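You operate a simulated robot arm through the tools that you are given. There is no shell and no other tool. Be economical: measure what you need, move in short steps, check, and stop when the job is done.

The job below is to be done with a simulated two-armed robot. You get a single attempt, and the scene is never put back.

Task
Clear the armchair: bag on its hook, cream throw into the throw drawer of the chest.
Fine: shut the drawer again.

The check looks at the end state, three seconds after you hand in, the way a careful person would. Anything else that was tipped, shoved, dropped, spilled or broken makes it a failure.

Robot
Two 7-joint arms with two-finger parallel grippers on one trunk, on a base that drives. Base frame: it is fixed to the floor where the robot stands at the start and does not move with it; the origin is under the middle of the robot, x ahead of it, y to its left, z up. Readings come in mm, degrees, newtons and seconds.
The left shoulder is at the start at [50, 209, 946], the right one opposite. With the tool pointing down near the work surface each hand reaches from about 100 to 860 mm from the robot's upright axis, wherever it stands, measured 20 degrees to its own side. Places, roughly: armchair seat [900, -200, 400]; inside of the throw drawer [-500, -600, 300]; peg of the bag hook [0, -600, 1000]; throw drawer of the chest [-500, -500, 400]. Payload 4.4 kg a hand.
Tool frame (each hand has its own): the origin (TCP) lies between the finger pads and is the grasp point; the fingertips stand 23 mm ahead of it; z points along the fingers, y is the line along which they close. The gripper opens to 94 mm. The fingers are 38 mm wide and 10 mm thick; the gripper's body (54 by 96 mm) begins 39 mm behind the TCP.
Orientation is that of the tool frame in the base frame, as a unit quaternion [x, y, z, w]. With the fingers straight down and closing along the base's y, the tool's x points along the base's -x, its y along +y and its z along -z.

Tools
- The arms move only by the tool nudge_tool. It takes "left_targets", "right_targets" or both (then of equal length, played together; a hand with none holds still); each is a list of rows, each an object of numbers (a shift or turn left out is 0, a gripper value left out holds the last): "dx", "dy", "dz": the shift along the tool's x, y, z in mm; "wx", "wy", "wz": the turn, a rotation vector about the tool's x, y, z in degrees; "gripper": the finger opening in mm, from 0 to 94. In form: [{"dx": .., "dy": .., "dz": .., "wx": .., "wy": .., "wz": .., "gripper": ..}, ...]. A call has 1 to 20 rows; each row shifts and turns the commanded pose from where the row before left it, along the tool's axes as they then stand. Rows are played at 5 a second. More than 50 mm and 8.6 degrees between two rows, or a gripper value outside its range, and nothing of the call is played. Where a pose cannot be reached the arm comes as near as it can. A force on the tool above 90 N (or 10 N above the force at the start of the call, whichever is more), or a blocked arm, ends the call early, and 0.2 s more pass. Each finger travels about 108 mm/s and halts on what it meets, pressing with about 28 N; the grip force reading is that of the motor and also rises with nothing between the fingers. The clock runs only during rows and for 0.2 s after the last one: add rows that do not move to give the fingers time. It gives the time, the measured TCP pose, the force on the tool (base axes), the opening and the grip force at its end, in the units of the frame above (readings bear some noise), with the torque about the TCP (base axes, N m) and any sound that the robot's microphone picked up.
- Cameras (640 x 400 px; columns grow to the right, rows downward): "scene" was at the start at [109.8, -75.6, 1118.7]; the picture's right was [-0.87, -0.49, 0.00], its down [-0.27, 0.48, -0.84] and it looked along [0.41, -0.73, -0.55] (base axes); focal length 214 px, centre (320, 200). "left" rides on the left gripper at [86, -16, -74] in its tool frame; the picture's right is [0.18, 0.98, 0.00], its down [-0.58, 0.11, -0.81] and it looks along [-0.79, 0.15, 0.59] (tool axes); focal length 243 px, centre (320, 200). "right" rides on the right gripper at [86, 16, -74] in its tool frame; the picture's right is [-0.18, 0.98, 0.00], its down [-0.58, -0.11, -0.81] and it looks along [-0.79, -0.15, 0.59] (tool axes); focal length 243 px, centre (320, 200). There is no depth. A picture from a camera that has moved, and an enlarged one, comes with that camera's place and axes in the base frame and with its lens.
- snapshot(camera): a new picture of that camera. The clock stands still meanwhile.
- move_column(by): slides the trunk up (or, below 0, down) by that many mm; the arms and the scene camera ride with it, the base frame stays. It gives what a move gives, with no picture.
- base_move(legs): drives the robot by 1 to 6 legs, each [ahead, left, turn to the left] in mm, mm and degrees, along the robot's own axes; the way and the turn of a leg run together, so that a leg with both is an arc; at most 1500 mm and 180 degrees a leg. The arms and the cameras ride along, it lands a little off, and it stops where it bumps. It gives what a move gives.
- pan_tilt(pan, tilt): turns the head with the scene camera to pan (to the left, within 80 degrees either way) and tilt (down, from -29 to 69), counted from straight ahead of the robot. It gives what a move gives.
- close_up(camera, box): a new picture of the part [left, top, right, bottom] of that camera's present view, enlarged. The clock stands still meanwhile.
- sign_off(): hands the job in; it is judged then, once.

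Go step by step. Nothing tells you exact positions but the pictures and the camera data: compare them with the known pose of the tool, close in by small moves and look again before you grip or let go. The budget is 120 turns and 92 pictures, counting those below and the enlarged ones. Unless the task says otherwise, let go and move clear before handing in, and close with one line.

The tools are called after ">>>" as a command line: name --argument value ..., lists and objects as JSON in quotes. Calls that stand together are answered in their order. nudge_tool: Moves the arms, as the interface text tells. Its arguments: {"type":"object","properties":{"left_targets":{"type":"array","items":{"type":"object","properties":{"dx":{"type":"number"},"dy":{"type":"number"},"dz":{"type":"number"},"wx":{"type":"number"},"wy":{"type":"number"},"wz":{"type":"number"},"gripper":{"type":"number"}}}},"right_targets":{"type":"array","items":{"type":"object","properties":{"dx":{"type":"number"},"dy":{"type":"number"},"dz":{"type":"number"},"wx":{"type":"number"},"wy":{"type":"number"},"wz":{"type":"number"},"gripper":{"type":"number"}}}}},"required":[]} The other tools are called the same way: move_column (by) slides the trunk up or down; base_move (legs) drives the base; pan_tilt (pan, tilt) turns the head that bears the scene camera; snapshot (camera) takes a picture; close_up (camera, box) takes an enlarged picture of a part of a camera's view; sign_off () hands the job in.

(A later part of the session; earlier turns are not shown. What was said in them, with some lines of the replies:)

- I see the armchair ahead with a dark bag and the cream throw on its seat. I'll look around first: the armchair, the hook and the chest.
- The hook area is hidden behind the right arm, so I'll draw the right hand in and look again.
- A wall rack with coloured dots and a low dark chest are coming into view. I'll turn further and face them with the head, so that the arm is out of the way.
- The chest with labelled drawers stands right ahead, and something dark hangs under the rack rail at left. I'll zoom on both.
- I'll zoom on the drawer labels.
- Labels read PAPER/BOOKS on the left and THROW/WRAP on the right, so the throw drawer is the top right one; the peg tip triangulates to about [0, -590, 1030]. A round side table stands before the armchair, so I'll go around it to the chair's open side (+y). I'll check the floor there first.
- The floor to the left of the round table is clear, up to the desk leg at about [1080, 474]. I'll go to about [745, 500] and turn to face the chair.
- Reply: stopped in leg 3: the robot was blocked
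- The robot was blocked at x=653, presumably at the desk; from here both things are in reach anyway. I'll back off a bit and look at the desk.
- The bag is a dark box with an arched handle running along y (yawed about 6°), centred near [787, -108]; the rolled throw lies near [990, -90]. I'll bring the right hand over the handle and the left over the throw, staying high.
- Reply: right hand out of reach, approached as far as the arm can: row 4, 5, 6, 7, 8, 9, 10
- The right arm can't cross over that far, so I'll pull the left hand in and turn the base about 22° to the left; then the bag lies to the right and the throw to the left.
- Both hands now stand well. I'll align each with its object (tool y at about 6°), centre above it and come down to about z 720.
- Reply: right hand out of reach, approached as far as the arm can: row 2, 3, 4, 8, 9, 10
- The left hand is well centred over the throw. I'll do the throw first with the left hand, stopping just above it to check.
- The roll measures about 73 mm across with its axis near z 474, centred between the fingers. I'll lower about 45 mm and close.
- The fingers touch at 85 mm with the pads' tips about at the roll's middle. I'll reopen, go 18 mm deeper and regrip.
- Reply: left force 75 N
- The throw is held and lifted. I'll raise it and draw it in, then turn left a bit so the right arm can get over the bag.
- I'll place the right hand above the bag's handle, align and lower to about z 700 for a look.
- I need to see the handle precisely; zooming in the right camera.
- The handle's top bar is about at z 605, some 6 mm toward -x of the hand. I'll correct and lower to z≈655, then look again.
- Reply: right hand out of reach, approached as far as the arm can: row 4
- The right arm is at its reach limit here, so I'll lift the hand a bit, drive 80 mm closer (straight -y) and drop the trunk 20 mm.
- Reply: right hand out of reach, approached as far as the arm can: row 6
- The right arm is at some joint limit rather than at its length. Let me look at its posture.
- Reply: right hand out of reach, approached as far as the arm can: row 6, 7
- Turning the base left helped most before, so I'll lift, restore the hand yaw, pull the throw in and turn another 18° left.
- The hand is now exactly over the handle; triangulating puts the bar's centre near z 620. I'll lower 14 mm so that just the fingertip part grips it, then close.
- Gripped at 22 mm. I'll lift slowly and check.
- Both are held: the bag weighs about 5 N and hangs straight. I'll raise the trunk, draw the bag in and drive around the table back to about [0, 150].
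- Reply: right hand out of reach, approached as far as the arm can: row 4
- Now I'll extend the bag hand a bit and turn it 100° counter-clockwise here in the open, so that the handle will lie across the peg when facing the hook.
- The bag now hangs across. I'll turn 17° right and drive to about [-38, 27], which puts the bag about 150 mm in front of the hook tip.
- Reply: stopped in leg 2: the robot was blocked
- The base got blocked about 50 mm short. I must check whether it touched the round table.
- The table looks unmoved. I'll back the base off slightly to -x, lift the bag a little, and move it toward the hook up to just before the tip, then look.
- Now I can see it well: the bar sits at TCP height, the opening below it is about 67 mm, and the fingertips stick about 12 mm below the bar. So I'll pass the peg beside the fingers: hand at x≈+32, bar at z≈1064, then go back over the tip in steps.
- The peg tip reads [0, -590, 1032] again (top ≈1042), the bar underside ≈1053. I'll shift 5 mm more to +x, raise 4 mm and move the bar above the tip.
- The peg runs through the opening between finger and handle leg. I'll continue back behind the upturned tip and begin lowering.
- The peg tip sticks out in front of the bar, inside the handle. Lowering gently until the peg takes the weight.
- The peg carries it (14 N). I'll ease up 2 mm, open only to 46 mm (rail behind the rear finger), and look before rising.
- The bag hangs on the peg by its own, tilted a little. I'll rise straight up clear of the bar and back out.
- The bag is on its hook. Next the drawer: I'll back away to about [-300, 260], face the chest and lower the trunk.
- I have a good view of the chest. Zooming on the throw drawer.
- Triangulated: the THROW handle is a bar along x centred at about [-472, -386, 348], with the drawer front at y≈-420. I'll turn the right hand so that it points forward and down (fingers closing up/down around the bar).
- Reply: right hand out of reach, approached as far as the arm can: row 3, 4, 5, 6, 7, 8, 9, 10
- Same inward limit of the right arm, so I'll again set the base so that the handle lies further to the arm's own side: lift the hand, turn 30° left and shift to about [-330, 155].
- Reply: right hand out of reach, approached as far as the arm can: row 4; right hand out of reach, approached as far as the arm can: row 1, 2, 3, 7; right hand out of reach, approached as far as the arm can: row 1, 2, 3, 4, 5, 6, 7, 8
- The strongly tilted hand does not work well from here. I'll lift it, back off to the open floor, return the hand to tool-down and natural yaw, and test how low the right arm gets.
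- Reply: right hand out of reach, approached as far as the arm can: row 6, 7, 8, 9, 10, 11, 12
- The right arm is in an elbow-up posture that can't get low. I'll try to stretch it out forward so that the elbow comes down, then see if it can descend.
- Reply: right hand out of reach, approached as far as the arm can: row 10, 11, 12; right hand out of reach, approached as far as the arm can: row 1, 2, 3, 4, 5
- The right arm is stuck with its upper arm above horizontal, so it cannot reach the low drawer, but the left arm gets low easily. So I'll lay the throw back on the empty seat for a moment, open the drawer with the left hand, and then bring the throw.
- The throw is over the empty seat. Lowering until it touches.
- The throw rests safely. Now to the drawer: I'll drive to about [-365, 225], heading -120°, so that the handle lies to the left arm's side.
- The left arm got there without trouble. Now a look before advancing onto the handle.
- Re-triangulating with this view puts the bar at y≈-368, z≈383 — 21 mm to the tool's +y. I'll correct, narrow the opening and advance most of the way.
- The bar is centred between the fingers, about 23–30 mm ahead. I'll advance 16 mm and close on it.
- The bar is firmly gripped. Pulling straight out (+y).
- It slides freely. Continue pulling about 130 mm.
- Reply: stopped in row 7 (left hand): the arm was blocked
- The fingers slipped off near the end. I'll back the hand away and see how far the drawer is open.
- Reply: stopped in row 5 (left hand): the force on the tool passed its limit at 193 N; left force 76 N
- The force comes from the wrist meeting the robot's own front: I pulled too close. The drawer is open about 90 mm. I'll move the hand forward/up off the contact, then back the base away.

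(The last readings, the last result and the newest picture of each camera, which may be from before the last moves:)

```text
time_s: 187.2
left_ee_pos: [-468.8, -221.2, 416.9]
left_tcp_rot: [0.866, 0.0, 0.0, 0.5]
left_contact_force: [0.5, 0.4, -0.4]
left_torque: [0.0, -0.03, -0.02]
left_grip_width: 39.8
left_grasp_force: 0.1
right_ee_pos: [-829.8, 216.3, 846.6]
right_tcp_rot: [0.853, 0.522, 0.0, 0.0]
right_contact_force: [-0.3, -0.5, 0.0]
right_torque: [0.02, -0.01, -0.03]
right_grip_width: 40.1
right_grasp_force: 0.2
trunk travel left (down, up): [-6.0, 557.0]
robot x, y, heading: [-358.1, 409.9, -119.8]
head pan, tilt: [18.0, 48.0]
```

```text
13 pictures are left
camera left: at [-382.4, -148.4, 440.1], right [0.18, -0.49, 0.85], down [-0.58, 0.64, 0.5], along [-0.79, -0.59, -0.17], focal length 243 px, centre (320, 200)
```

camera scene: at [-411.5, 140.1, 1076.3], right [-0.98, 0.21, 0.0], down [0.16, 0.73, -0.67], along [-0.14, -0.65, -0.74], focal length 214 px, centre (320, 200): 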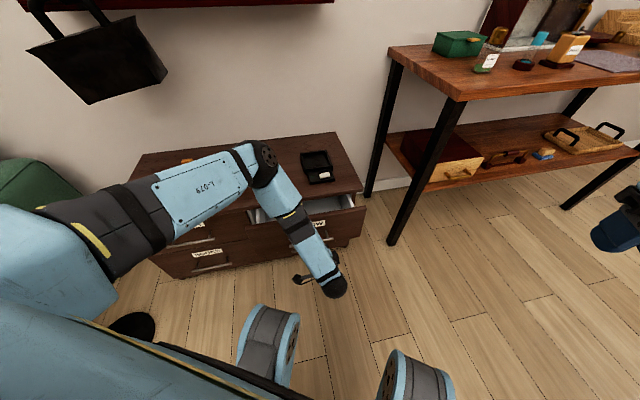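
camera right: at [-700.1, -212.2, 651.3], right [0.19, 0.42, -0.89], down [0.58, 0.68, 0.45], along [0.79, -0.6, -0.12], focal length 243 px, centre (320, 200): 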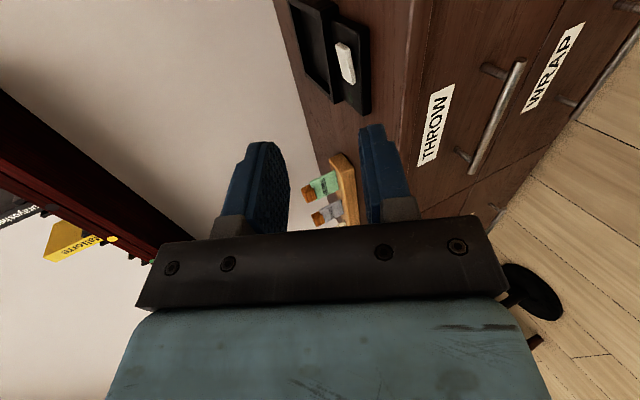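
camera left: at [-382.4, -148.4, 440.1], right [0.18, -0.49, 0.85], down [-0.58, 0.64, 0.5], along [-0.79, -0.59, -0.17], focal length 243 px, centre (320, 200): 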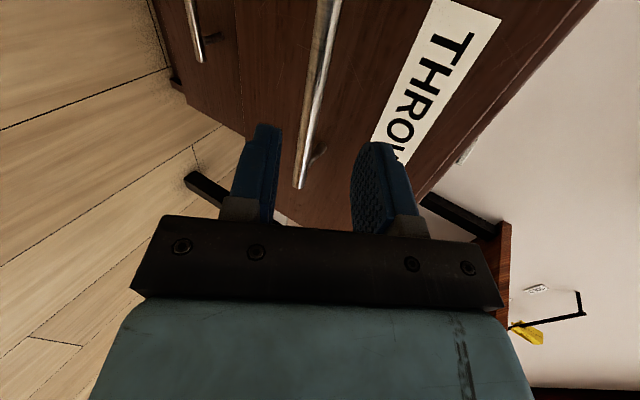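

The bar is at about y -273. Advance 56 mm, grip again and pull further.

>>> nudge_tool --left_targets '[{"dy": -3, "dz": 20}, {"dz": 20}, {"dz": 16}, {"gripper": 20}, {"gripper": 6}, {"gripper": 3}, {}]'

>>> nudge_tool --left_targets '[{"dy": -7.5, "dz": -13}, {"dy": -10, "dz": -17.3}, {"dy": -10, "dz": -17.3}, {"dy": -10, "dz": -17.3}, {"dy": -10, "dz": -17.3}]'

```text
time_s: 188.8
left_ee_pos: [-471.1, -266.8, 385.1]
left_tcp_rot: [0.867, -0.001, -0.001, 0.498]
left_contact_force: [-0.2, 1.9, -7.8]
left_torque: [0.17, 0.46, -0.18]
left_grip_width: 11.5
left_grasp_force: 45.4
right_ee_pos: [-829.4, 215.5, 847.4]
right_tcp_rot: [0.853, 0.522, 0.002, -0.001]
right_contact_force: [-0.7, -0.3, 0.3]
right_torque: [0.0, 0.01, 0.01]
right_grip_width: 40.1
right_grasp_force: 0.1
trunk travel left (down, up): [-6.0, 557.0]
robot x, y, heading: [-362.2, 406.5, -120.2]
head pan, tilt: [18.0, 48.0]
```

```text
time_s: 190.0
left_ee_pos: [-469.7, -172.5, 385.4]
left_tcp_rot: [0.867, 0.0, 0.001, 0.498]
left_contact_force: [5.5, 1.7, -11.9]
left_torque: [0.27, -0.33, 1.12]
left_grip_width: 11.7
left_grasp_force: 45.3
right_ee_pos: [-829.0, 215.6, 847.9]
right_tcp_rot: [0.853, 0.522, 0.001, -0.001]
right_contact_force: [0.2, -0.4, 0.1]
right_torque: [0.0, -0.02, 0.01]
right_grip_width: 40.0
right_grasp_force: 0.1
trunk travel left (down, up): [-6.0, 557.0]
robot x, y, heading: [-358.2, 404.4, -120.0]
head pan, tilt: [18.0, 48.0]
```

>>> nudge_tool --left_targets '[{"dy": -7.5, "dz": -13}, {"dy": -7.5, "dz": -13}, {"dy": -5, "dz": -8.6}]'

```text
time_s: 190.8
left_ee_pos: [-470.5, -132.2, 385.1]
left_tcp_rot: [0.867, 0.0, 0.0, 0.499]
left_contact_force: [-2.5, 0.2, -9.0]
left_torque: [0.18, -0.5, 0.7]
left_grip_width: 11.7
left_grasp_force: 45.0
right_ee_pos: [-829.5, 216.1, 847.6]
right_tcp_rot: [0.853, 0.522, 0.001, 0.0]
right_contact_force: [-1.0, 0.8, 0.7]
right_torque: [0.02, 0.0, -0.03]
right_grip_width: 40.3
right_grasp_force: 0.1
trunk travel left (down, up): [-6.0, 557.0]
robot x, y, heading: [-357.8, 404.4, -120.1]
head pan, tilt: [18.0, 48.0]
```

The drawer is open 222 mm. I'll release, retract along the fingers, and back the base off.

>>> nudge_tool --left_targets '[{"gripper": 30}, {"gripper": 40}, {}, {"dz": -15}, {"dz": -15}, {"dz": -15}]'

>>> base_move --legs '[[-120, -69, 0]]'

>>> nudge_tool --left_targets '[{"dy": 34, "dz": -20}, {"dy": 34, "dz": -20}, {"dy": 34, "dz": -20}, {"dy": 34, "dz": -20}, {"dy": 34, "dz": -20}, {"dy": 34, "dz": -20}]'

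>>> snapshot --camera "scene"

```text
time_s: 192.2
left_ee_pos: [-468.4, -97.3, 407.9]
left_tcp_rot: [0.865, 0.001, 0.0, 0.502]
left_contact_force: [-1.0, -0.7, 0.3]
left_torque: [0.02, 0.01, 0.0]
left_grip_width: 40.3
left_grasp_force: 0.1
right_ee_pos: [-829.6, 215.8, 847.1]
right_tcp_rot: [0.852, 0.523, 0.0, -0.001]
right_contact_force: [-0.1, -1.4, 0.6]
right_torque: [0.01, 0.0, 0.01]
right_grip_width: 39.9
right_grasp_force: 0.0
trunk travel left (down, up): [-6.0, 557.0]
robot x, y, heading: [-358.9, 407.8, -120.1]
head pan, tilt: [18.0, 48.0]
```

```text
time_s: 193.5
left_ee_pos: [-469.2, 43.6, 406.8]
left_tcp_rot: [0.866, -0.001, -0.001, 0.501]
left_contact_force: [-0.2, 0.3, 0.0]
left_torque: [0.01, 0.01, -0.02]
left_grip_width: 40.0
left_grasp_force: 0.1
right_ee_pos: [-827.7, 354.7, 847.5]
right_tcp_rot: [0.853, 0.522, 0.0, -0.002]
right_contact_force: [0.4, -0.3, -1.0]
right_torque: [0.01, -0.01, -0.02]
right_grip_width: 39.8
right_grasp_force: 0.1
trunk travel left (down, up): [-6.0, 557.0]
robot x, y, heading: [-353.2, 546.4, -120.1]
head pan, tilt: [18.0, 48.0]
```

```text
time_s: 194.9
left_ee_pos: [-465.7, 45.2, 645.0]
left_tcp_rot: [0.865, 0.0, -0.001, 0.501]
left_contact_force: [-0.7, -0.4, -0.6]
left_torque: [-0.01, -0.03, 0.02]
left_grip_width: 39.9
left_grasp_force: 0.1
right_ee_pos: [-828.1, 357.4, 847.3]
right_tcp_rot: [0.854, 0.521, 0.0, 0.0]
right_contact_force: [-0.5, -0.4, -0.2]
right_torque: [-0.02, -0.03, -0.02]
right_grip_width: 40.3
right_grasp_force: 0.1
trunk travel left (down, up): [-6.0, 557.0]
robot x, y, heading: [-355.9, 548.5, -119.9]
head pan, tilt: [18.0, 48.0]
```

```text
12 pictures are left
camera scene: at [-408.3, 414.6, 1078.0], right [-0.98, 0.21, 0.0], down [0.16, 0.73, -0.67], along [-0.14, -0.65, -0.74], focal length 214 px, centre (320, 200)
```

scene: 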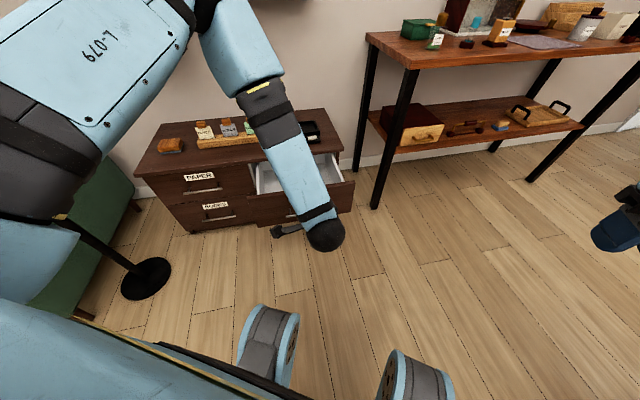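

The drawer is open and empty. I'll restore the left hand to tool-down, and drive back to the armchair for the throw.

>>> nudge_tool --left_targets '[{"wx": 8.57, "gripper": 94}, {"wx": 8.57}, {"wx": 8.57}, {"wx": 8.57}, {"wx": 8.57}, {"wx": 8.57}, {"wx": 8.57}, {"wz": -8.6}, {"wz": -8.6}, {"wz": -8.6}, {"wz": -8.6}, {"wz": -8.6}, {"dz": -35}, {"dz": -35}, {"dz": -35}]'

>>> base_move --legs '[[0, 0, 53], [422, 874, 0]]'

```text
time_s: 198.1
left_ee_pos: [-468.1, 48.3, 749.2]
left_tcp_rot: [0.93, 0.367, 0.0, 0.001]
left_contact_force: [-0.4, -0.6, -0.4]
left_torque: [0.02, 0.02, 0.01]
left_grip_width: 94.0
left_grasp_force: 0.0
right_ee_pos: [-827.8, 357.0, 847.4]
right_tcp_rot: [0.853, 0.521, 0.0, 0.0]
right_contact_force: [-0.3, 0.5, 0.0]
right_torque: [-0.01, 0.03, 0.01]
right_grip_width: 40.1
right_grasp_force: 0.0
trunk travel left (down, up): [-6.0, 557.0]
robot x, y, heading: [-357.1, 545.2, -120.1]
head pan, tilt: [18.0, 48.0]
```

```text
time_s: 208.6
left_ee_pos: [940.9, 83.6, 748.3]
left_tcp_rot: [0.679, 0.734, 0.0, 0.002]
left_contact_force: [0.0, -0.9, -0.1]
left_torque: [-0.01, 0.0, 0.03]
left_grip_width: 94.1
left_grasp_force: 0.1
right_ee_pos: [476.0, -5.9, 847.3]
right_tcp_rot: [0.542, 0.84, 0.0, -0.001]
right_contact_force: [0.3, 0.3, -1.0]
right_torque: [0.03, -0.01, 0.05]
right_grip_width: 39.9
right_grasp_force: 0.1
trunk travel left (down, up): [-6.0, 557.0]
robot x, y, heading: [620.1, 480.0, -68.6]
head pan, tilt: [18.0, 48.0]
```

>>> nudge_tool --left_targets '[{"dx": -39.5, "dy": -9.5}, {"dx": -39.5, "dy": -9.5}, {"dx": -39.5, "dy": -9.5}, {"dx": -39.5, "dy": -9.5}, {"dx": -39.5, "dy": -9.5}, {"wz": -2, "dz": 40}, {"dz": 40}, {"dz": 40}, {"dz": 40}, {"dz": 45}]'

>>> snapshot --camera "left"

```text
time_s: 210.8
left_ee_pos: [912.0, -117.4, 544.4]
left_tcp_rot: [0.665, 0.747, 0.0, 0.001]
left_contact_force: [-0.2, -0.3, 0.7]
left_torque: [-0.03, -0.02, 0.03]
left_grip_width: 94.2
left_grasp_force: 0.1
right_ee_pos: [475.4, -8.6, 847.8]
right_tcp_rot: [0.541, 0.841, -0.001, 0.0]
right_contact_force: [-0.1, -0.7, 0.3]
right_torque: [0.0, 0.0, -0.02]
right_grip_width: 40.1
right_grasp_force: 0.0
trunk travel left (down, up): [-6.0, 557.0]
robot x, y, heading: [622.6, 479.4, -68.3]
head pan, tilt: [18.0, 48.0]
```

```text
11 pictures are left
camera left: at [884.9, -33.2, 618.1], right [0.96, 0.3, 0.0], down [0.17, -0.56, 0.81], along [0.24, -0.77, -0.59], focal length 243 px, centre (320, 200)
```

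left: 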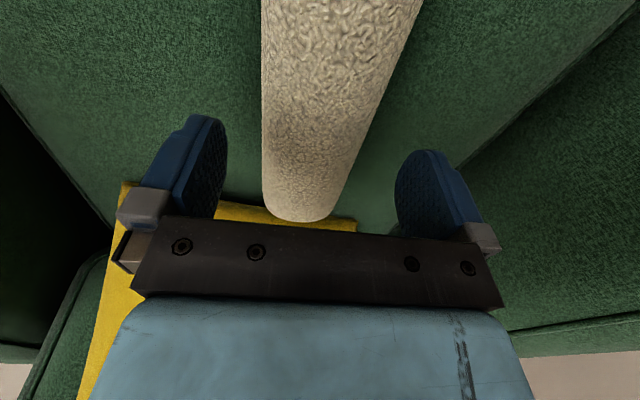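

Well centred. Descend and grip.

>>> nudge_tool --left_targets '[{"dz": 25, "dy": 2}, {"dz": 25}, {"dz": 20}, {"gripper": 70}, {"gripper": 50}, {"gripper": 40}, {}]'

>>> nudge_tool --left_targets '[{"dz": -15}, {"dz": -30}, {"dz": -40}, {"dz": -45}, {"dz": -45}, {"dz": -45}, {"dz": -45}, {"dz": -45}, {"dx": 40}, {"dx": 40}, {"dx": 40}, {"dx": 40}]'

```text
time_s: 212.4
left_ee_pos: [912.9, -118.7, 473.8]
left_tcp_rot: [0.666, 0.746, 0.0, 0.002]
left_contact_force: [-4.4, -1.7, 5.2]
left_torque: [-0.05, 0.26, 0.06]
left_grip_width: 84.2
left_grasp_force: 28.1
right_ee_pos: [476.0, -7.1, 847.2]
right_tcp_rot: [0.541, 0.841, 0.0, -0.001]
right_contact_force: [0.6, -0.2, 0.3]
right_torque: [0.02, -0.01, -0.04]
right_grip_width: 40.1
right_grasp_force: 0.1
trunk travel left (down, up): [-6.0, 557.0]
robot x, y, heading: [619.6, 480.0, -69.0]
head pan, tilt: [18.0, 48.0]
```

```text
time_s: 215.0
left_ee_pos: [893.2, 41.4, 782.8]
left_tcp_rot: [0.666, 0.746, -0.001, 0.003]
left_contact_force: [0.4, 0.0, -3.0]
left_torque: [-0.06, 0.01, 0.0]
left_grip_width: 84.4
left_grasp_force: 28.4
right_ee_pos: [476.8, -5.4, 848.2]
right_tcp_rot: [0.542, 0.84, 0.0, 0.001]
right_contact_force: [-0.5, -0.5, -0.2]
right_torque: [-0.02, 0.02, -0.02]
right_grip_width: 39.8
right_grasp_force: 0.2
trunk travel left (down, up): [-6.0, 557.0]
robot x, y, heading: [620.1, 478.5, -68.5]
head pan, tilt: [18.0, 48.0]
```

The throw is in hand again. Driving to the chest, turning to heading -120° and orienting the roll along x.

>>> base_move --legs '[[-396, -895, 0], [0, 0, -51.5]]'

>>> nudge_tool --left_targets '[{"wz": 7.5}, {"wz": 7.5}, {"wz": 7.5}, {"wz": 7.5}, {"wz": 7.5}, {"wz": 7.5}]'

>>> snapshot --camera "scene"

```text
time_s: 225.5
left_ee_pos: [-543.6, 40.5, 781.1]
left_tcp_rot: [0.929, 0.371, -0.001, 0.001]
left_contact_force: [0.3, 0.3, -2.2]
left_torque: [-0.04, 0.03, 0.02]
left_grip_width: 84.2
left_grasp_force: 28.1
right_ee_pos: [-831.1, 344.6, 847.4]
right_tcp_rot: [0.86, 0.51, 0.001, 0.0]
right_contact_force: [0.1, -0.4, -0.1]
right_torque: [-0.01, -0.02, 0.0]
right_grip_width: 40.1
right_grasp_force: 0.1
trunk travel left (down, up): [-6.0, 557.0]
robot x, y, heading: [-353.6, 523.2, -121.3]
head pan, tilt: [18.0, 48.0]
```

```text
time_s: 226.9
left_ee_pos: [-543.4, 40.0, 782.1]
left_tcp_rot: [1.0, -0.014, 0.0, 0.002]
left_contact_force: [0.0, 0.3, -2.0]
left_torque: [0.0, 0.05, -0.01]
left_grip_width: 84.2
left_grasp_force: 28.5
right_ee_pos: [-829.3, 344.9, 847.3]
right_tcp_rot: [0.86, 0.511, 0.0, 0.0]
right_contact_force: [-0.8, 1.4, 1.1]
right_torque: [-0.02, 0.04, 0.03]
right_grip_width: 39.9
right_grasp_force: 0.0
trunk travel left (down, up): [-6.0, 557.0]
robot x, y, heading: [-351.8, 524.2, -121.7]
head pan, tilt: [18.0, 48.0]
```

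```text
10 pictures are left
camera scene: at [-409.9, 389.8, 1078.0], right [-0.97, 0.24, 0.0], down [0.18, 0.72, -0.67], along [-0.16, -0.65, -0.74], focal length 214 px, centre (320, 200)
```

scene: 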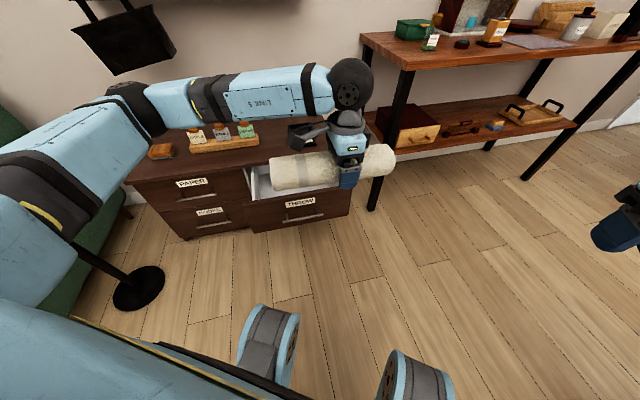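

>>> close_up --camera "scene" --box '[230, 130, 410, 250]'

```text
3.33 times, centred on (320, 190) of scene
camera zoom: at [-409.9, 389.8, 1078.0], right [-0.97, 0.24, 0.0], down [0.18, 0.72, -0.67], along [-0.16, -0.65, -0.74], focal length 715 px, centre (320, 233)
```

zoom: 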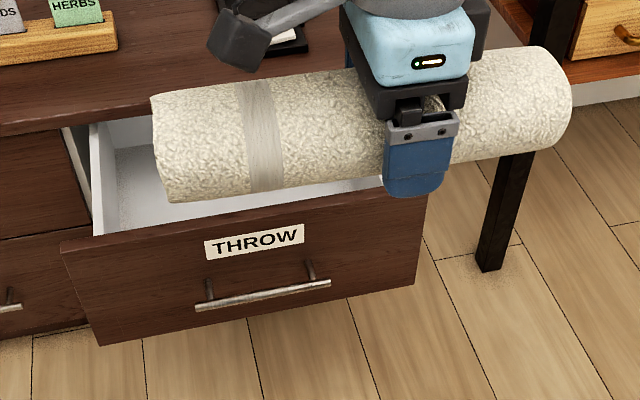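

The drawer front is about 415 mm wide with its top near z 500, so the roll fits easily along x. I'll approach, centre over the opening at about [-470, -290] and lower partway.

>>> base_move --legs '[[156, 89, 0]]'

>>> nudge_tool --left_targets '[{"dx": 20, "dy": 37, "wz": -1.6}, {"dx": 21, "dy": 37}, {"dx": 21, "dy": 37}, {"dx": 21, "dy": 37}, {"dz": 45}, {"dz": 45}, {"dz": 45}, {"dz": 35}]'

>>> close_up --camera "scene" --box '[210, 130, 430, 290]'

```text
time_s: 228.4
left_ee_pos: [-549.4, -138.8, 781.9]
left_tcp_rot: [1.0, -0.015, 0.0, 0.001]
left_contact_force: [0.2, 0.0, -1.8]
left_torque: [0.05, 0.06, 0.0]
left_grip_width: 84.3
left_grasp_force: 28.1
right_ee_pos: [-836.3, 166.6, 847.2]
right_tcp_rot: [0.861, 0.508, -0.001, 0.0]
right_contact_force: [0.3, -0.4, 0.5]
right_torque: [-0.01, 0.02, 0.01]
right_grip_width: 40.1
right_grasp_force: 0.1
trunk travel left (down, up): [-6.0, 557.0]
robot x, y, heading: [-355.3, 344.7, -122.1]
head pan, tilt: [18.0, 48.0]
```

```text
time_s: 230.2
left_ee_pos: [-499.8, -231.0, 613.7]
left_tcp_rot: [1.0, -0.002, -0.001, 0.002]
left_contact_force: [-0.1, -0.6, -2.2]
left_torque: [0.0, 0.05, 0.02]
left_grip_width: 84.2
left_grasp_force: 28.2
left hand out of reach, approached as far as the arm can: row 3, 4
right_ee_pos: [-837.0, 166.6, 847.3]
right_tcp_rot: [0.861, 0.508, 0.001, 0.0]
right_contact_force: [0.3, -0.7, -0.7]
right_torque: [0.06, 0.0, 0.0]
right_grip_width: 40.0
right_grasp_force: 0.0
trunk travel left (down, up): [-6.0, 557.0]
robot x, y, heading: [-357.9, 343.1, -122.0]
head pan, tilt: [18.0, 48.0]
```

```text
2.50 times, centred on (320, 210) of scene
camera zoom: at [-415.4, 210.6, 1078.0], right [-0.97, 0.24, 0.0], down [0.18, 0.72, -0.67], along [-0.16, -0.65, -0.74], focal length 536 px, centre (320, 175)
```

zoom: 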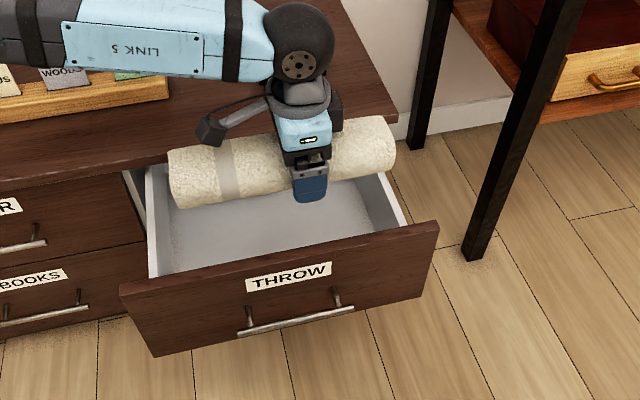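

The hand needs another 55 mm toward the chest before descending. Doing that, then lowering a little.

>>> nudge_tool --left_targets '[{"dx": 10, "dy": 20}, {"dx": 10, "dy": 20}, {"dx": 5, "dy": 15}, {"dz": 25}, {"dz": 25}]'

>>> close_up --camera "scene" --box '[210, 130, 430, 290]'

```text
time_s: 231.4
left_ee_pos: [-492.9, -239.6, 562.0]
left_tcp_rot: [1.0, -0.002, 0.0, 0.001]
left_contact_force: [-0.1, 0.6, -2.7]
left_torque: [0.01, 0.08, 0.04]
left_grip_width: 84.3
left_grasp_force: 28.1
left hand out of reach, approached as far as the arm can: row 1, 2, 3
right_ee_pos: [-837.2, 167.6, 849.0]
right_tcp_rot: [0.861, 0.508, 0.001, 0.0]
right_contact_force: [0.3, -0.2, -0.5]
right_torque: [0.0, -0.03, 0.01]
right_grip_width: 40.2
right_grasp_force: 0.2
trunk travel left (down, up): [-6.0, 557.0]
robot x, y, heading: [-354.4, 342.3, -122.2]
head pan, tilt: [18.0, 48.0]
```

```text
2.50 times, centred on (320, 210) of scene
camera zoom: at [-415.5, 210.6, 1078.0], right [-0.97, 0.24, 0.0], down [0.18, 0.72, -0.67], along [-0.16, -0.65, -0.74], focal length 536 px, centre (320, 175)
```

zoom: 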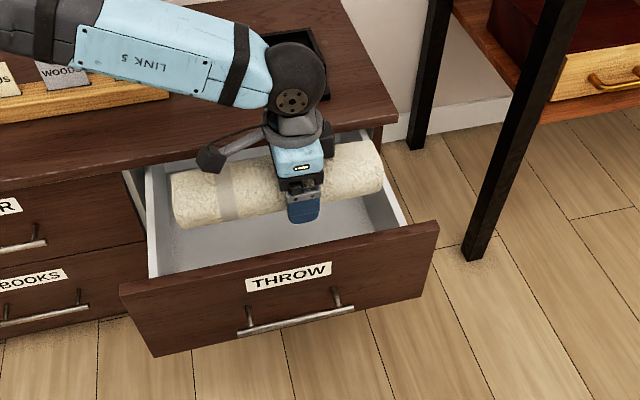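

I'm at the reach limit; shifting the base about 52 mm closer instead.

>>> base_move --legs '[[35, 43, 0]]'

>>> snapshot --camera "left"

```text
time_s: 232.5
left_ee_pos: [-475.5, -292.5, 563.4]
left_tcp_rot: [1.0, -0.001, -0.001, 0.001]
left_contact_force: [-0.3, 0.1, -1.7]
left_torque: [-0.01, 0.05, -0.01]
left_grip_width: 84.2
left_grasp_force: 28.1
right_ee_pos: [-818.5, 115.0, 847.9]
right_tcp_rot: [0.861, 0.508, 0.0, 0.0]
right_contact_force: [-0.3, 0.1, -0.3]
right_torque: [0.0, -0.01, 0.0]
right_grip_width: 39.6
right_grasp_force: 0.0
trunk travel left (down, up): [-6.0, 557.0]
robot x, y, heading: [-341.5, 290.1, -122.0]
head pan, tilt: [18.0, 48.0]
```

```text
6 pictures are left
camera left: at [-389.2, -275.7, 637.7], right [0.18, -0.98, 0.0], down [-0.58, -0.11, 0.81], along [-0.79, -0.15, -0.59], focal length 243 px, centre (320, 200)
```

left: 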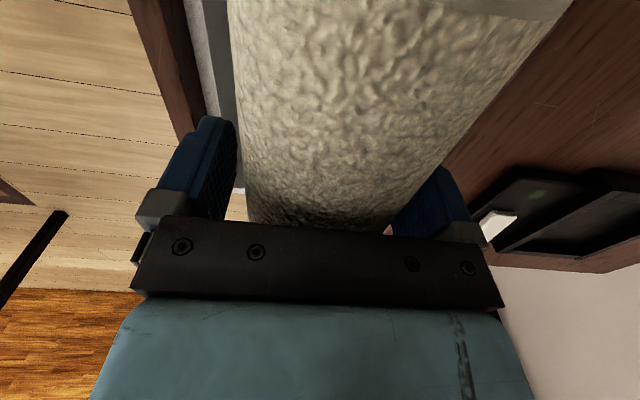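

The roll has about 30 mm to the front panel and 50 mm to the chest edge. Lowering into the drawer.

>>> nudge_tool --left_targets '[{"dz": 25, "dy": 5}, {"dz": 25}, {"dz": 25}, {"dz": 25}, {"dz": 20}, {"dz": 15}, {"dz": 8}, {"dz": 6}]'

```text
time_s: 234.3
left_ee_pos: [-475.9, -295.8, 415.9]
left_tcp_rot: [1.0, -0.003, 0.0, 0.001]
left_contact_force: [0.0, -0.6, -2.8]
left_torque: [-0.01, 0.05, 0.02]
left_grip_width: 84.0
left_grasp_force: 27.9
right_ee_pos: [-819.2, 114.5, 847.6]
right_tcp_rot: [0.861, 0.509, 0.0, 0.0]
right_contact_force: [-0.5, 0.8, -0.1]
right_torque: [-0.01, 0.02, 0.02]
right_grip_width: 40.1
right_grasp_force: 0.1
trunk travel left (down, up): [-6.0, 557.0]
robot x, y, heading: [-340.8, 290.3, -122.1]
head pan, tilt: [18.0, 48.0]
```

>>> nudge_tool --left_targets '[{"dz": 6}, {"dz": 6}, {"dz": 5}, {"dz": 5}, {"dz": 4}, {"dz": 4}]'

```text
time_s: 235.7
left_ee_pos: [-474.8, -296.1, 394.7]
left_tcp_rot: [1.0, -0.001, -0.002, 0.003]
left_contact_force: [-0.7, 0.6, -2.0]
left_torque: [-0.02, 0.06, 0.01]
left_grip_width: 84.3
left_grasp_force: 28.1
left hand out of reach, approached as far as the arm can: row 3, 5
right_ee_pos: [-817.8, 114.3, 848.5]
right_tcp_rot: [0.861, 0.509, -0.001, 0.0]
right_contact_force: [0.7, -0.3, -0.9]
right_torque: [0.01, 0.01, 0.03]
right_grip_width: 39.9
right_grasp_force: 0.0
trunk travel left (down, up): [-6.0, 557.0]
robot x, y, heading: [-344.2, 293.5, -121.9]
head pan, tilt: [18.0, 48.0]
```

>>> move_column --by -6

>>> base_move --legs '[[22, 14, 0]]'

>>> nudge_tool --left_targets '[{"dy": -10}, {"dy": -12}, {"dz": 4}, {"dz": 4}, {"dz": 4}]'

```text
time_s: 236.2
left_ee_pos: [-474.9, -297.3, 387.3]
left_tcp_rot: [1.0, -0.001, 0.0, 0.002]
left_contact_force: [-0.5, 0.7, -2.0]
left_torque: [0.0, 0.04, -0.04]
left_grip_width: 84.3
left_grasp_force: 28.2
right_ee_pos: [-819.1, 114.4, 841.8]
right_tcp_rot: [0.861, 0.508, -0.001, 0.0]
right_contact_force: [-0.7, 0.2, -0.1]
right_torque: [0.03, 0.0, 0.02]
right_grip_width: 39.9
right_grasp_force: 0.0
trunk travel left (down, up): [0.0, 563.0]
robot x, y, heading: [-345.5, 288.9, -122.0]
head pan, tilt: [18.0, 48.0]
```

```text
time_s: 237.1
left_ee_pos: [-474.6, -321.7, 386.4]
left_tcp_rot: [1.0, -0.001, -0.001, 0.002]
left_contact_force: [-0.6, -0.3, -2.3]
left_torque: [0.02, 0.03, 0.03]
left_grip_width: 84.0
left_grasp_force: 28.6
right_ee_pos: [-819.7, 89.1, 840.5]
right_tcp_rot: [0.861, 0.508, 0.0, 0.0]
right_contact_force: [0.6, -0.5, 0.1]
right_torque: [0.01, -0.01, 0.01]
right_grip_width: 40.2
right_grasp_force: 0.2
trunk travel left (down, up): [0.0, 563.0]
robot x, y, heading: [-341.3, 267.6, -122.3]
head pan, tilt: [18.0, 48.0]
```

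```text
time_s: 238.3
left_ee_pos: [-474.2, -299.0, 375.7]
left_tcp_rot: [1.0, -0.001, 0.0, 0.002]
left_contact_force: [0.5, 0.6, -2.7]
left_torque: [-0.01, 0.09, -0.03]
left_grip_width: 84.0
left_grasp_force: 27.6
right_ee_pos: [-819.8, 87.2, 841.8]
right_tcp_rot: [0.861, 0.509, 0.0, 0.0]
right_contact_force: [-0.1, -0.1, -0.5]
right_torque: [-0.01, 0.01, -0.02]
right_grip_width: 39.8
right_grasp_force: 0.1
trunk travel left (down, up): [0.0, 563.0]
robot x, y, heading: [-340.4, 265.0, -121.9]
head pan, tilt: [18.0, 48.0]
```

Still no contact with the floor of the drawer; continuing in small steps.

>>> nudge_tool --left_targets '[{"dz": 4}, {"dz": 4}, {"dz": 4}, {"dz": 4}, {"dz": 4}]'

```text
time_s: 239.5
left_ee_pos: [-474.9, -301.5, 359.1]
left_tcp_rot: [1.0, -0.001, -0.001, 0.005]
left_contact_force: [9.2, -1.3, 25.8]
left_torque: [0.21, -0.06, -0.55]
left_grip_width: 84.2
left_grasp_force: 27.8
right_ee_pos: [-818.5, 90.2, 843.2]
right_tcp_rot: [0.86, 0.51, -0.001, 0.0]
right_contact_force: [0.2, 1.2, 0.5]
right_torque: [0.02, 0.01, -0.03]
right_grip_width: 39.9
right_grasp_force: 0.1
trunk travel left (down, up): [0.0, 563.0]
robot x, y, heading: [-344.6, 268.2, -122.1]
head pan, tilt: [18.0, 48.0]
```

It's on the drawer floor. Release and rise.

>>> nudge_tool --left_targets '[{"dz": -3}, {"gripper": 90}, {"gripper": 94}, {}, {"dz": -20}, {"dz": -40}, {"dz": -40}, {"dz": -40}, {"dz": -40}, {"dz": -40}, {"dz": -40}, {"dy": -35}, {"dy": -35}, {"dy": -35}, {"dy": -35}, {"dy": -35}]'

>>> close_up --camera "scene" --box '[210, 130, 430, 290]'

```text
time_s: 242.9
left_ee_pos: [-473.9, -124.1, 618.6]
left_tcp_rot: [1.0, -0.001, -0.001, 0.003]
left_contact_force: [-0.8, 0.6, 0.4]
left_torque: [0.02, 0.02, -0.02]
left_grip_width: 93.8
left_grasp_force: 0.0
right_ee_pos: [-817.9, 89.2, 842.1]
right_tcp_rot: [0.861, 0.508, 0.0, 0.0]
right_contact_force: [-0.2, 0.0, -0.5]
right_torque: [0.0, -0.02, 0.03]
right_grip_width: 40.1
right_grasp_force: 0.0
trunk travel left (down, up): [0.0, 563.0]
robot x, y, heading: [-344.8, 262.7, -121.7]
head pan, tilt: [18.0, 48.0]
```

```text
2.50 times, centred on (320, 210) of scene
camera zoom: at [-397.9, 133.5, 1072.0], right [-0.97, 0.24, 0.0], down [0.18, 0.72, -0.67], along [-0.16, -0.65, -0.74], focal length 536 px, centre (320, 175)
```

zoom: 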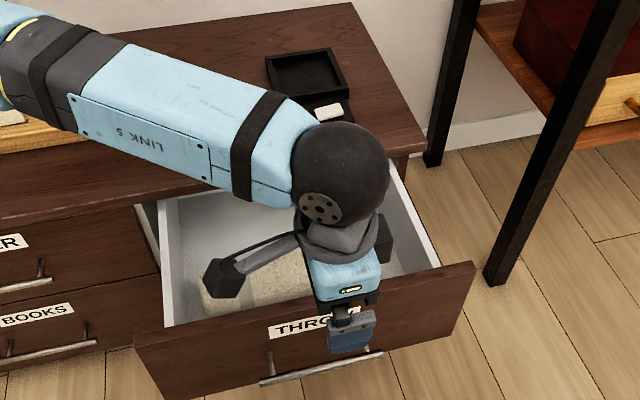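

The throw lies in the drawer, well below its rim. To shut it I'll back off, tilt the left hand forward with closed fingers, and push the drawer front above the bar.

>>> base_move --legs '[[-170, -105, 0]]'

>>> nudge_tool --left_targets '[{"wx": -8.57, "gripper": 0}, {"wx": -8.57}, {"wx": -8.57}, {"wx": -8.57}, {"wx": -8.57}, {"wx": -8.57}, {"wx": -8.57}]'

```text
time_s: 244.5
left_ee_pos: [-473.4, 76.0, 618.0]
left_tcp_rot: [1.0, 0.0, 0.0, 0.003]
left_contact_force: [-0.3, 0.0, -0.1]
left_torque: [-0.03, 0.0, 0.02]
left_grip_width: 94.2
left_grasp_force: 0.1
right_ee_pos: [-818.6, 289.1, 841.0]
right_tcp_rot: [0.861, 0.509, 0.0, 0.0]
right_contact_force: [0.0, 0.7, 0.0]
right_torque: [-0.01, 0.03, -0.03]
right_grip_width: 40.1
right_grasp_force: 0.1
trunk travel left (down, up): [0.0, 563.0]
robot x, y, heading: [-337.8, 460.0, -121.7]
head pan, tilt: [18.0, 48.0]
```

```text
time_s: 246.1
left_ee_pos: [-472.7, 76.1, 618.7]
left_tcp_rot: [0.864, 0.0, -0.001, 0.504]
left_contact_force: [-0.3, 0.6, -0.4]
left_torque: [-0.02, 0.02, 0.01]
left_grip_width: 0.0
left_grasp_force: 27.9
right_ee_pos: [-818.3, 289.0, 841.0]
right_tcp_rot: [0.861, 0.509, 0.0, 0.0]
right_contact_force: [0.0, 0.1, -0.4]
right_torque: [0.02, 0.02, 0.02]
right_grip_width: 40.2
right_grasp_force: 0.0
trunk travel left (down, up): [0.0, 563.0]
robot x, y, heading: [-339.1, 467.7, -121.9]
head pan, tilt: [18.0, 48.0]
```

>>> nudge_tool --left_targets '[{"dy": -8.2, "dz": 40.5}, {"dy": -8.2, "dz": 40.5}, {"dy": -8.2, "dz": 40.5}, {"dy": -8.2, "dz": 40.5}, {"dy": -8.2, "dz": 40.5}, {"dy": -8.2, "dz": 40.5}]'

>>> base_move --legs '[[102, 63, 0]]'

>>> snapshot --camera "left"

```text
time_s: 247.5
left_ee_pos: [-473.7, -111.6, 456.4]
left_tcp_rot: [0.865, 0.001, -0.001, 0.502]
left_contact_force: [-0.4, 0.3, -0.7]
left_torque: [-0.02, 0.0, -0.01]
left_grip_width: 0.0
left_grasp_force: 27.8
right_ee_pos: [-818.7, 289.0, 842.6]
right_tcp_rot: [0.861, 0.509, 0.0, 0.0]
right_contact_force: [0.3, -0.2, 0.9]
right_torque: [-0.01, 0.01, 0.04]
right_grip_width: 39.8
right_grasp_force: 0.1
trunk travel left (down, up): [0.0, 563.0]
robot x, y, heading: [-341.0, 467.0, -122.1]
head pan, tilt: [18.0, 48.0]
```

```text
time_s: 248.7
left_ee_pos: [-472.5, -230.2, 456.3]
left_tcp_rot: [0.865, 0.0, -0.002, 0.502]
left_contact_force: [0.2, -0.2, 0.2]
left_torque: [-0.02, -0.03, 0.01]
left_grip_width: 0.1
left_grasp_force: 28.0
right_ee_pos: [-819.3, 169.1, 841.5]
right_tcp_rot: [0.86, 0.51, 0.0, 0.001]
right_contact_force: [0.3, 0.7, 0.0]
right_torque: [0.03, -0.02, 0.0]
right_grip_width: 40.1
right_grasp_force: 0.0
trunk travel left (down, up): [0.0, 563.0]
robot x, y, heading: [-343.7, 347.4, -122.0]
head pan, tilt: [18.0, 48.0]
```

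```text
4 pictures are left
camera left: at [-386.9, -157.5, 478.5], right [0.18, -0.49, 0.85], down [-0.58, 0.65, 0.49], along [-0.79, -0.59, -0.16], focal length 243 px, centre (320, 200)
```

left: 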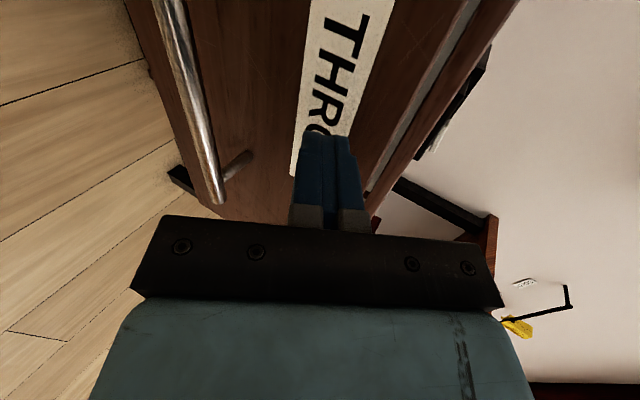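

The fingers push on the label and the drawer is gliding in. Continue with the base, then finish with small arm pushes.

>>> base_move --legs '[[85, 52, 0]]'

>>> nudge_tool --left_targets '[{"dy": 4, "dz": 6.9}, {"dy": 4, "dz": 6.9}, {"dy": 4, "dz": 6.9}, {"dy": 4, "dz": 6.9}, {"dy": 4, "dz": 6.9}]'

```text
time_s: 249.8
left_ee_pos: [-474.1, -332.6, 454.7]
left_tcp_rot: [0.864, -0.001, -0.001, 0.503]
left_contact_force: [0.3, 0.5, -0.6]
left_torque: [-0.01, -0.03, 0.01]
left_grip_width: 0.1
left_grasp_force: 27.9
right_ee_pos: [-819.7, 69.0, 842.1]
right_tcp_rot: [0.861, 0.508, 0.0, -0.001]
right_contact_force: [-0.9, 0.3, 0.2]
right_torque: [-0.01, 0.0, -0.01]
right_grip_width: 39.9
right_grasp_force: 0.0
trunk travel left (down, up): [0.0, 563.0]
robot x, y, heading: [-343.4, 243.9, -122.0]
head pan, tilt: [18.0, 48.0]
```

```text
time_s: 251.1
left_ee_pos: [-473.5, -371.6, 457.4]
left_tcp_rot: [0.864, -0.001, 0.0, 0.503]
left_contact_force: [-0.3, -0.5, -0.6]
left_torque: [0.0, -0.01, 0.0]
left_grip_width: 0.0
left_grasp_force: 28.3
right_ee_pos: [-818.5, 68.1, 841.1]
right_tcp_rot: [0.861, 0.508, 0.0, 0.0]
right_contact_force: [-0.9, 0.0, -0.2]
right_torque: [0.0, -0.03, 0.04]
right_grip_width: 40.0
right_grasp_force: 0.1
trunk travel left (down, up): [0.0, 563.0]
robot x, y, heading: [-339.1, 247.3, -122.0]
head pan, tilt: [18.0, 48.0]
```

>>> nudge_tool --left_targets '[{"dy": 2.5, "dz": 4.3}, {"dy": 2.5, "dz": 4.3}, {"dy": 2.5, "dz": 4.3}, {"dy": 2.5, "dz": 4.3}]'

>>> snapshot --camera "left"

```text
time_s: 252.1
left_ee_pos: [-474.1, -383.2, 456.7]
left_tcp_rot: [0.866, -0.003, -0.001, 0.499]
left_contact_force: [12.2, 59.0, 16.5]
left_torque: [-0.17, -0.07, 0.75]
left_grip_width: 0.1
left_grasp_force: 28.2
right_ee_pos: [-819.8, 72.3, 842.8]
right_tcp_rot: [0.861, 0.508, -0.001, 0.001]
right_contact_force: [-0.9, 0.2, -0.5]
right_torque: [-0.03, -0.01, -0.01]
right_grip_width: 39.8
right_grasp_force: 0.1
trunk travel left (down, up): [0.0, 563.0]
robot x, y, heading: [-343.4, 246.9, -122.0]
head pan, tilt: [18.0, 48.0]
```

```text
3 pictures are left
camera left: at [-387.4, -311.5, 480.1], right [0.18, -0.49, 0.85], down [-0.58, 0.65, 0.5], along [-0.8, -0.58, -0.17], focal length 243 px, centre (320, 200)
```

left: 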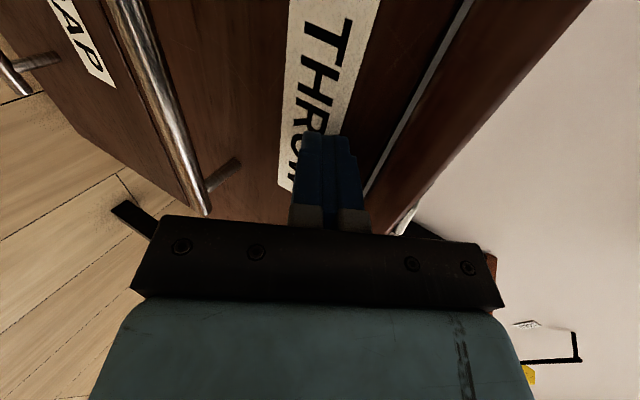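

Resistance of about 59 N: it seems to be at the stop. One more small push, then retract and look.

>>> nudge_tool --left_targets '[{"dy": 1, "dz": 1.7}, {"dy": 1, "dz": 1.7}, {"dy": 0}]'

>>> nudge_tool --left_targets '[{"dz": -20}, {"dz": -30}, {"dy": 34, "dz": -20}, {"dy": 34, "dz": -20}, {"dy": 34, "dz": -20}]'

>>> base_move --legs '[[-170, -105, 0]]'

>>> close_up --camera "scene" --box '[180, 100, 400, 260]'

```text
time_s: 252.6
left_ee_pos: [-474.4, -382.9, 454.4]
left_tcp_rot: [0.869, -0.005, -0.002, 0.496]
left_contact_force: [0.0, 10.3, 6.4]
left_torque: [-0.11, -0.1, 0.22]
left_grip_width: 0.0
left_grasp_force: 28.2
right_ee_pos: [-820.1, 69.9, 841.1]
right_tcp_rot: [0.861, 0.508, 0.0, 0.0]
right_contact_force: [0.7, -0.4, -0.4]
right_torque: [0.0, 0.0, 0.01]
right_grip_width: 39.9
right_grasp_force: 0.0
trunk travel left (down, up): [0.0, 563.0]
robot x, y, heading: [-343.1, 244.0, -122.1]
head pan, tilt: [18.0, 48.0]
stopped in row 2 (left hand): the force on the tool passed its limit at 93 N (the readings are from after the stop); the commanded pose is now the measured one
```

```text
time_s: 253.8
left_ee_pos: [-473.3, -341.6, 596.6]
left_tcp_rot: [0.868, -0.006, -0.001, 0.497]
left_contact_force: [-0.1, 1.2, 0.0]
left_torque: [-0.02, 0.02, 0.0]
left_grip_width: 0.0
left_grasp_force: 28.3
right_ee_pos: [-819.6, 70.0, 842.1]
right_tcp_rot: [0.861, 0.508, 0.0, 0.0]
right_contact_force: [-0.2, -0.1, -0.3]
right_torque: [0.01, 0.02, -0.01]
right_grip_width: 40.1
right_grasp_force: 0.0
trunk travel left (down, up): [0.0, 563.0]
robot x, y, heading: [-343.1, 245.8, -122.1]
head pan, tilt: [18.0, 48.0]
```

```text
time_s: 255.4
left_ee_pos: [-476.1, -142.8, 597.6]
left_tcp_rot: [0.868, -0.005, -0.002, 0.496]
left_contact_force: [0.1, -0.1, 0.1]
left_torque: [0.03, -0.01, 0.02]
left_grip_width: 0.1
left_grasp_force: 28.1
right_ee_pos: [-820.7, 269.8, 842.1]
right_tcp_rot: [0.861, 0.508, 0.0, 0.0]
right_contact_force: [0.1, -0.7, -0.6]
right_torque: [0.0, 0.0, -0.02]
right_grip_width: 40.1
right_grasp_force: 0.0
trunk travel left (down, up): [0.0, 563.0]
robot x, y, heading: [-339.3, 442.4, -122.3]
head pan, tilt: [18.0, 48.0]
```

```text
2.50 times, centred on (290, 180) of scene
camera zoom: at [-399.5, 313.3, 1072.1], right [-0.97, 0.24, 0.0], down [0.18, 0.72, -0.67], along [-0.16, -0.65, -0.74], focal length 536 px, centre (395, 250)
```

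zoom: 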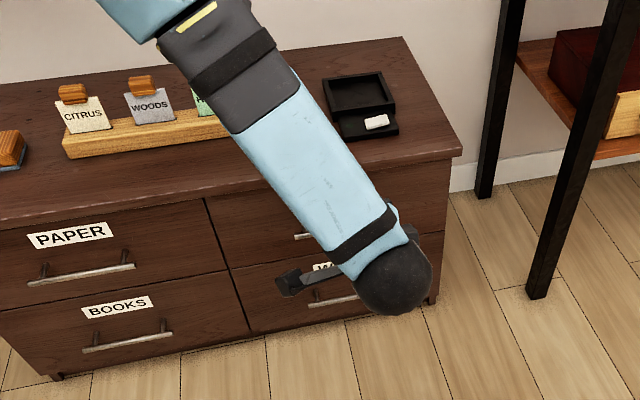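

It looks flush. I'll move the arm out of the line of sight and check the drawer front and the bag once more.

>>> nudge_tool --left_targets '[{"dy": 34, "dz": -20}, {"dy": 34, "dz": -20}, {"dy": 34, "dz": -20}, {"dy": 34, "dz": -20}, {"dy": 34, "dz": -20}]'

>>> base_move --legs '[[0, 0, 40]]'

>>> pan_tilt --pan -2 --tilt 33

>>> snapshot --camera "scene"

```text
time_s: 256.6
left_ee_pos: [-475.4, -142.8, 794.9]
left_tcp_rot: [0.869, -0.005, -0.002, 0.495]
left_contact_force: [-0.1, 0.0, 0.7]
left_torque: [-0.02, -0.03, -0.01]
left_grip_width: 0.0
left_grasp_force: 27.8
right_ee_pos: [-820.7, 269.3, 841.1]
right_tcp_rot: [0.861, 0.508, 0.0, 0.0]
right_contact_force: [0.8, -0.3, -0.3]
right_torque: [-0.01, 0.0, 0.03]
right_grip_width: 40.2
right_grasp_force: 0.1
trunk travel left (down, up): [0.0, 563.0]
robot x, y, heading: [-341.7, 447.0, -122.2]
head pan, tilt: [18.0, 48.0]
```

```text
time_s: 258.9
left_ee_pos: [-66.6, -90.4, 795.3]
left_tcp_rot: [0.818, 0.292, 0.167, 0.466]
left_contact_force: [-0.3, 0.2, 0.5]
left_torque: [-0.01, 0.01, -0.01]
left_grip_width: 0.2
left_grasp_force: 28.2
right_ee_pos: [-596.9, 3.8, 842.1]
right_tcp_rot: [0.636, 0.771, 0.0, 0.0]
right_contact_force: [0.4, 0.2, 0.4]
right_torque: [-0.02, 0.0, 0.02]
right_grip_width: 40.2
right_grasp_force: 0.0
trunk travel left (down, up): [0.0, 563.0]
robot x, y, heading: [-342.0, 442.7, -82.1]
head pan, tilt: [18.0, 48.0]
```

```text
time_s: 259.7
left_ee_pos: [-67.4, -90.5, 794.9]
left_tcp_rot: [0.818, 0.292, 0.168, 0.466]
left_contact_force: [0.2, -0.4, -0.7]
left_torque: [0.02, 0.01, 0.01]
left_grip_width: 0.0
left_grasp_force: 27.8
right_ee_pos: [-596.4, 3.8, 841.8]
right_tcp_rot: [0.636, 0.772, 0.001, 0.0]
right_contact_force: [0.2, 1.0, 1.3]
right_torque: [0.0, 0.01, -0.03]
right_grip_width: 40.0
right_grasp_force: 0.1
trunk travel left (down, up): [0.0, 563.0]
robot x, y, heading: [-340.3, 441.6, -82.1]
head pan, tilt: [-2.0, 33.0]
```

```text
1 pictures are left
camera scene: at [-326.0, 291.2, 1094.1], right [-0.99, -0.1, 0.0], down [-0.06, 0.54, -0.84], along [0.09, -0.83, -0.55], focal length 214 px, centre (320, 200)
```

scene: 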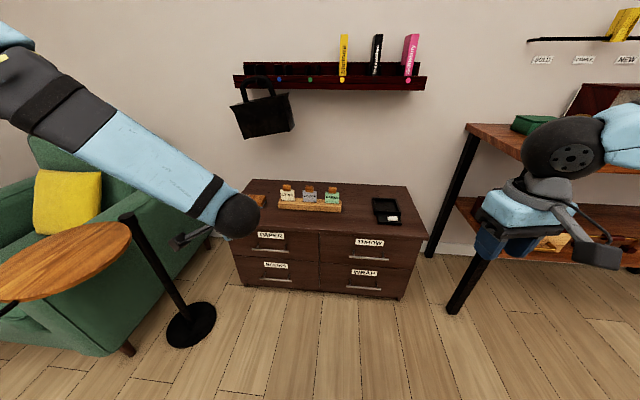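

The bag hangs on the peg and the chest is closed. A last zoom on the drawer fronts.

>>> close_up --camera "scene" --box '[225, 175, 435, 305]'

```text
3.05 times, centred on (330, 240) of scene
camera zoom: at [-326.0, 291.2, 1094.1], right [-0.99, -0.1, 0.0], down [-0.06, 0.54, -0.84], along [0.09, -0.83, -0.55], focal length 654 px, centre (290, 78)
```

zoom: 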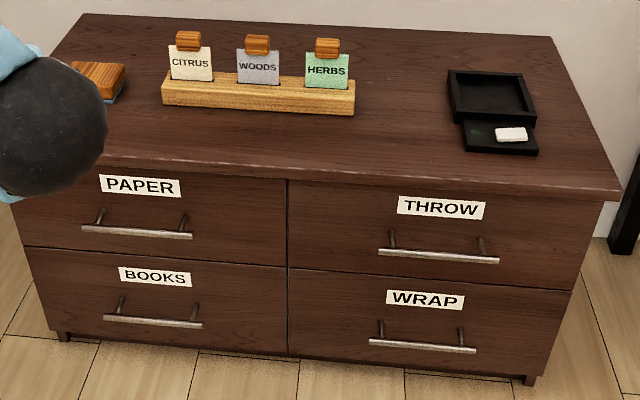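

The drawer fronts are flush, nothing on the chest top has moved, and both hands are empty and clear, so I'm handing in.

>>> sign_off

```text
The job is handed in.
```

The armchair is clear of the bag and throw: the bag hangs on its hook, tilted about 10°, and the cream throw is in the throw drawer, which is shut.
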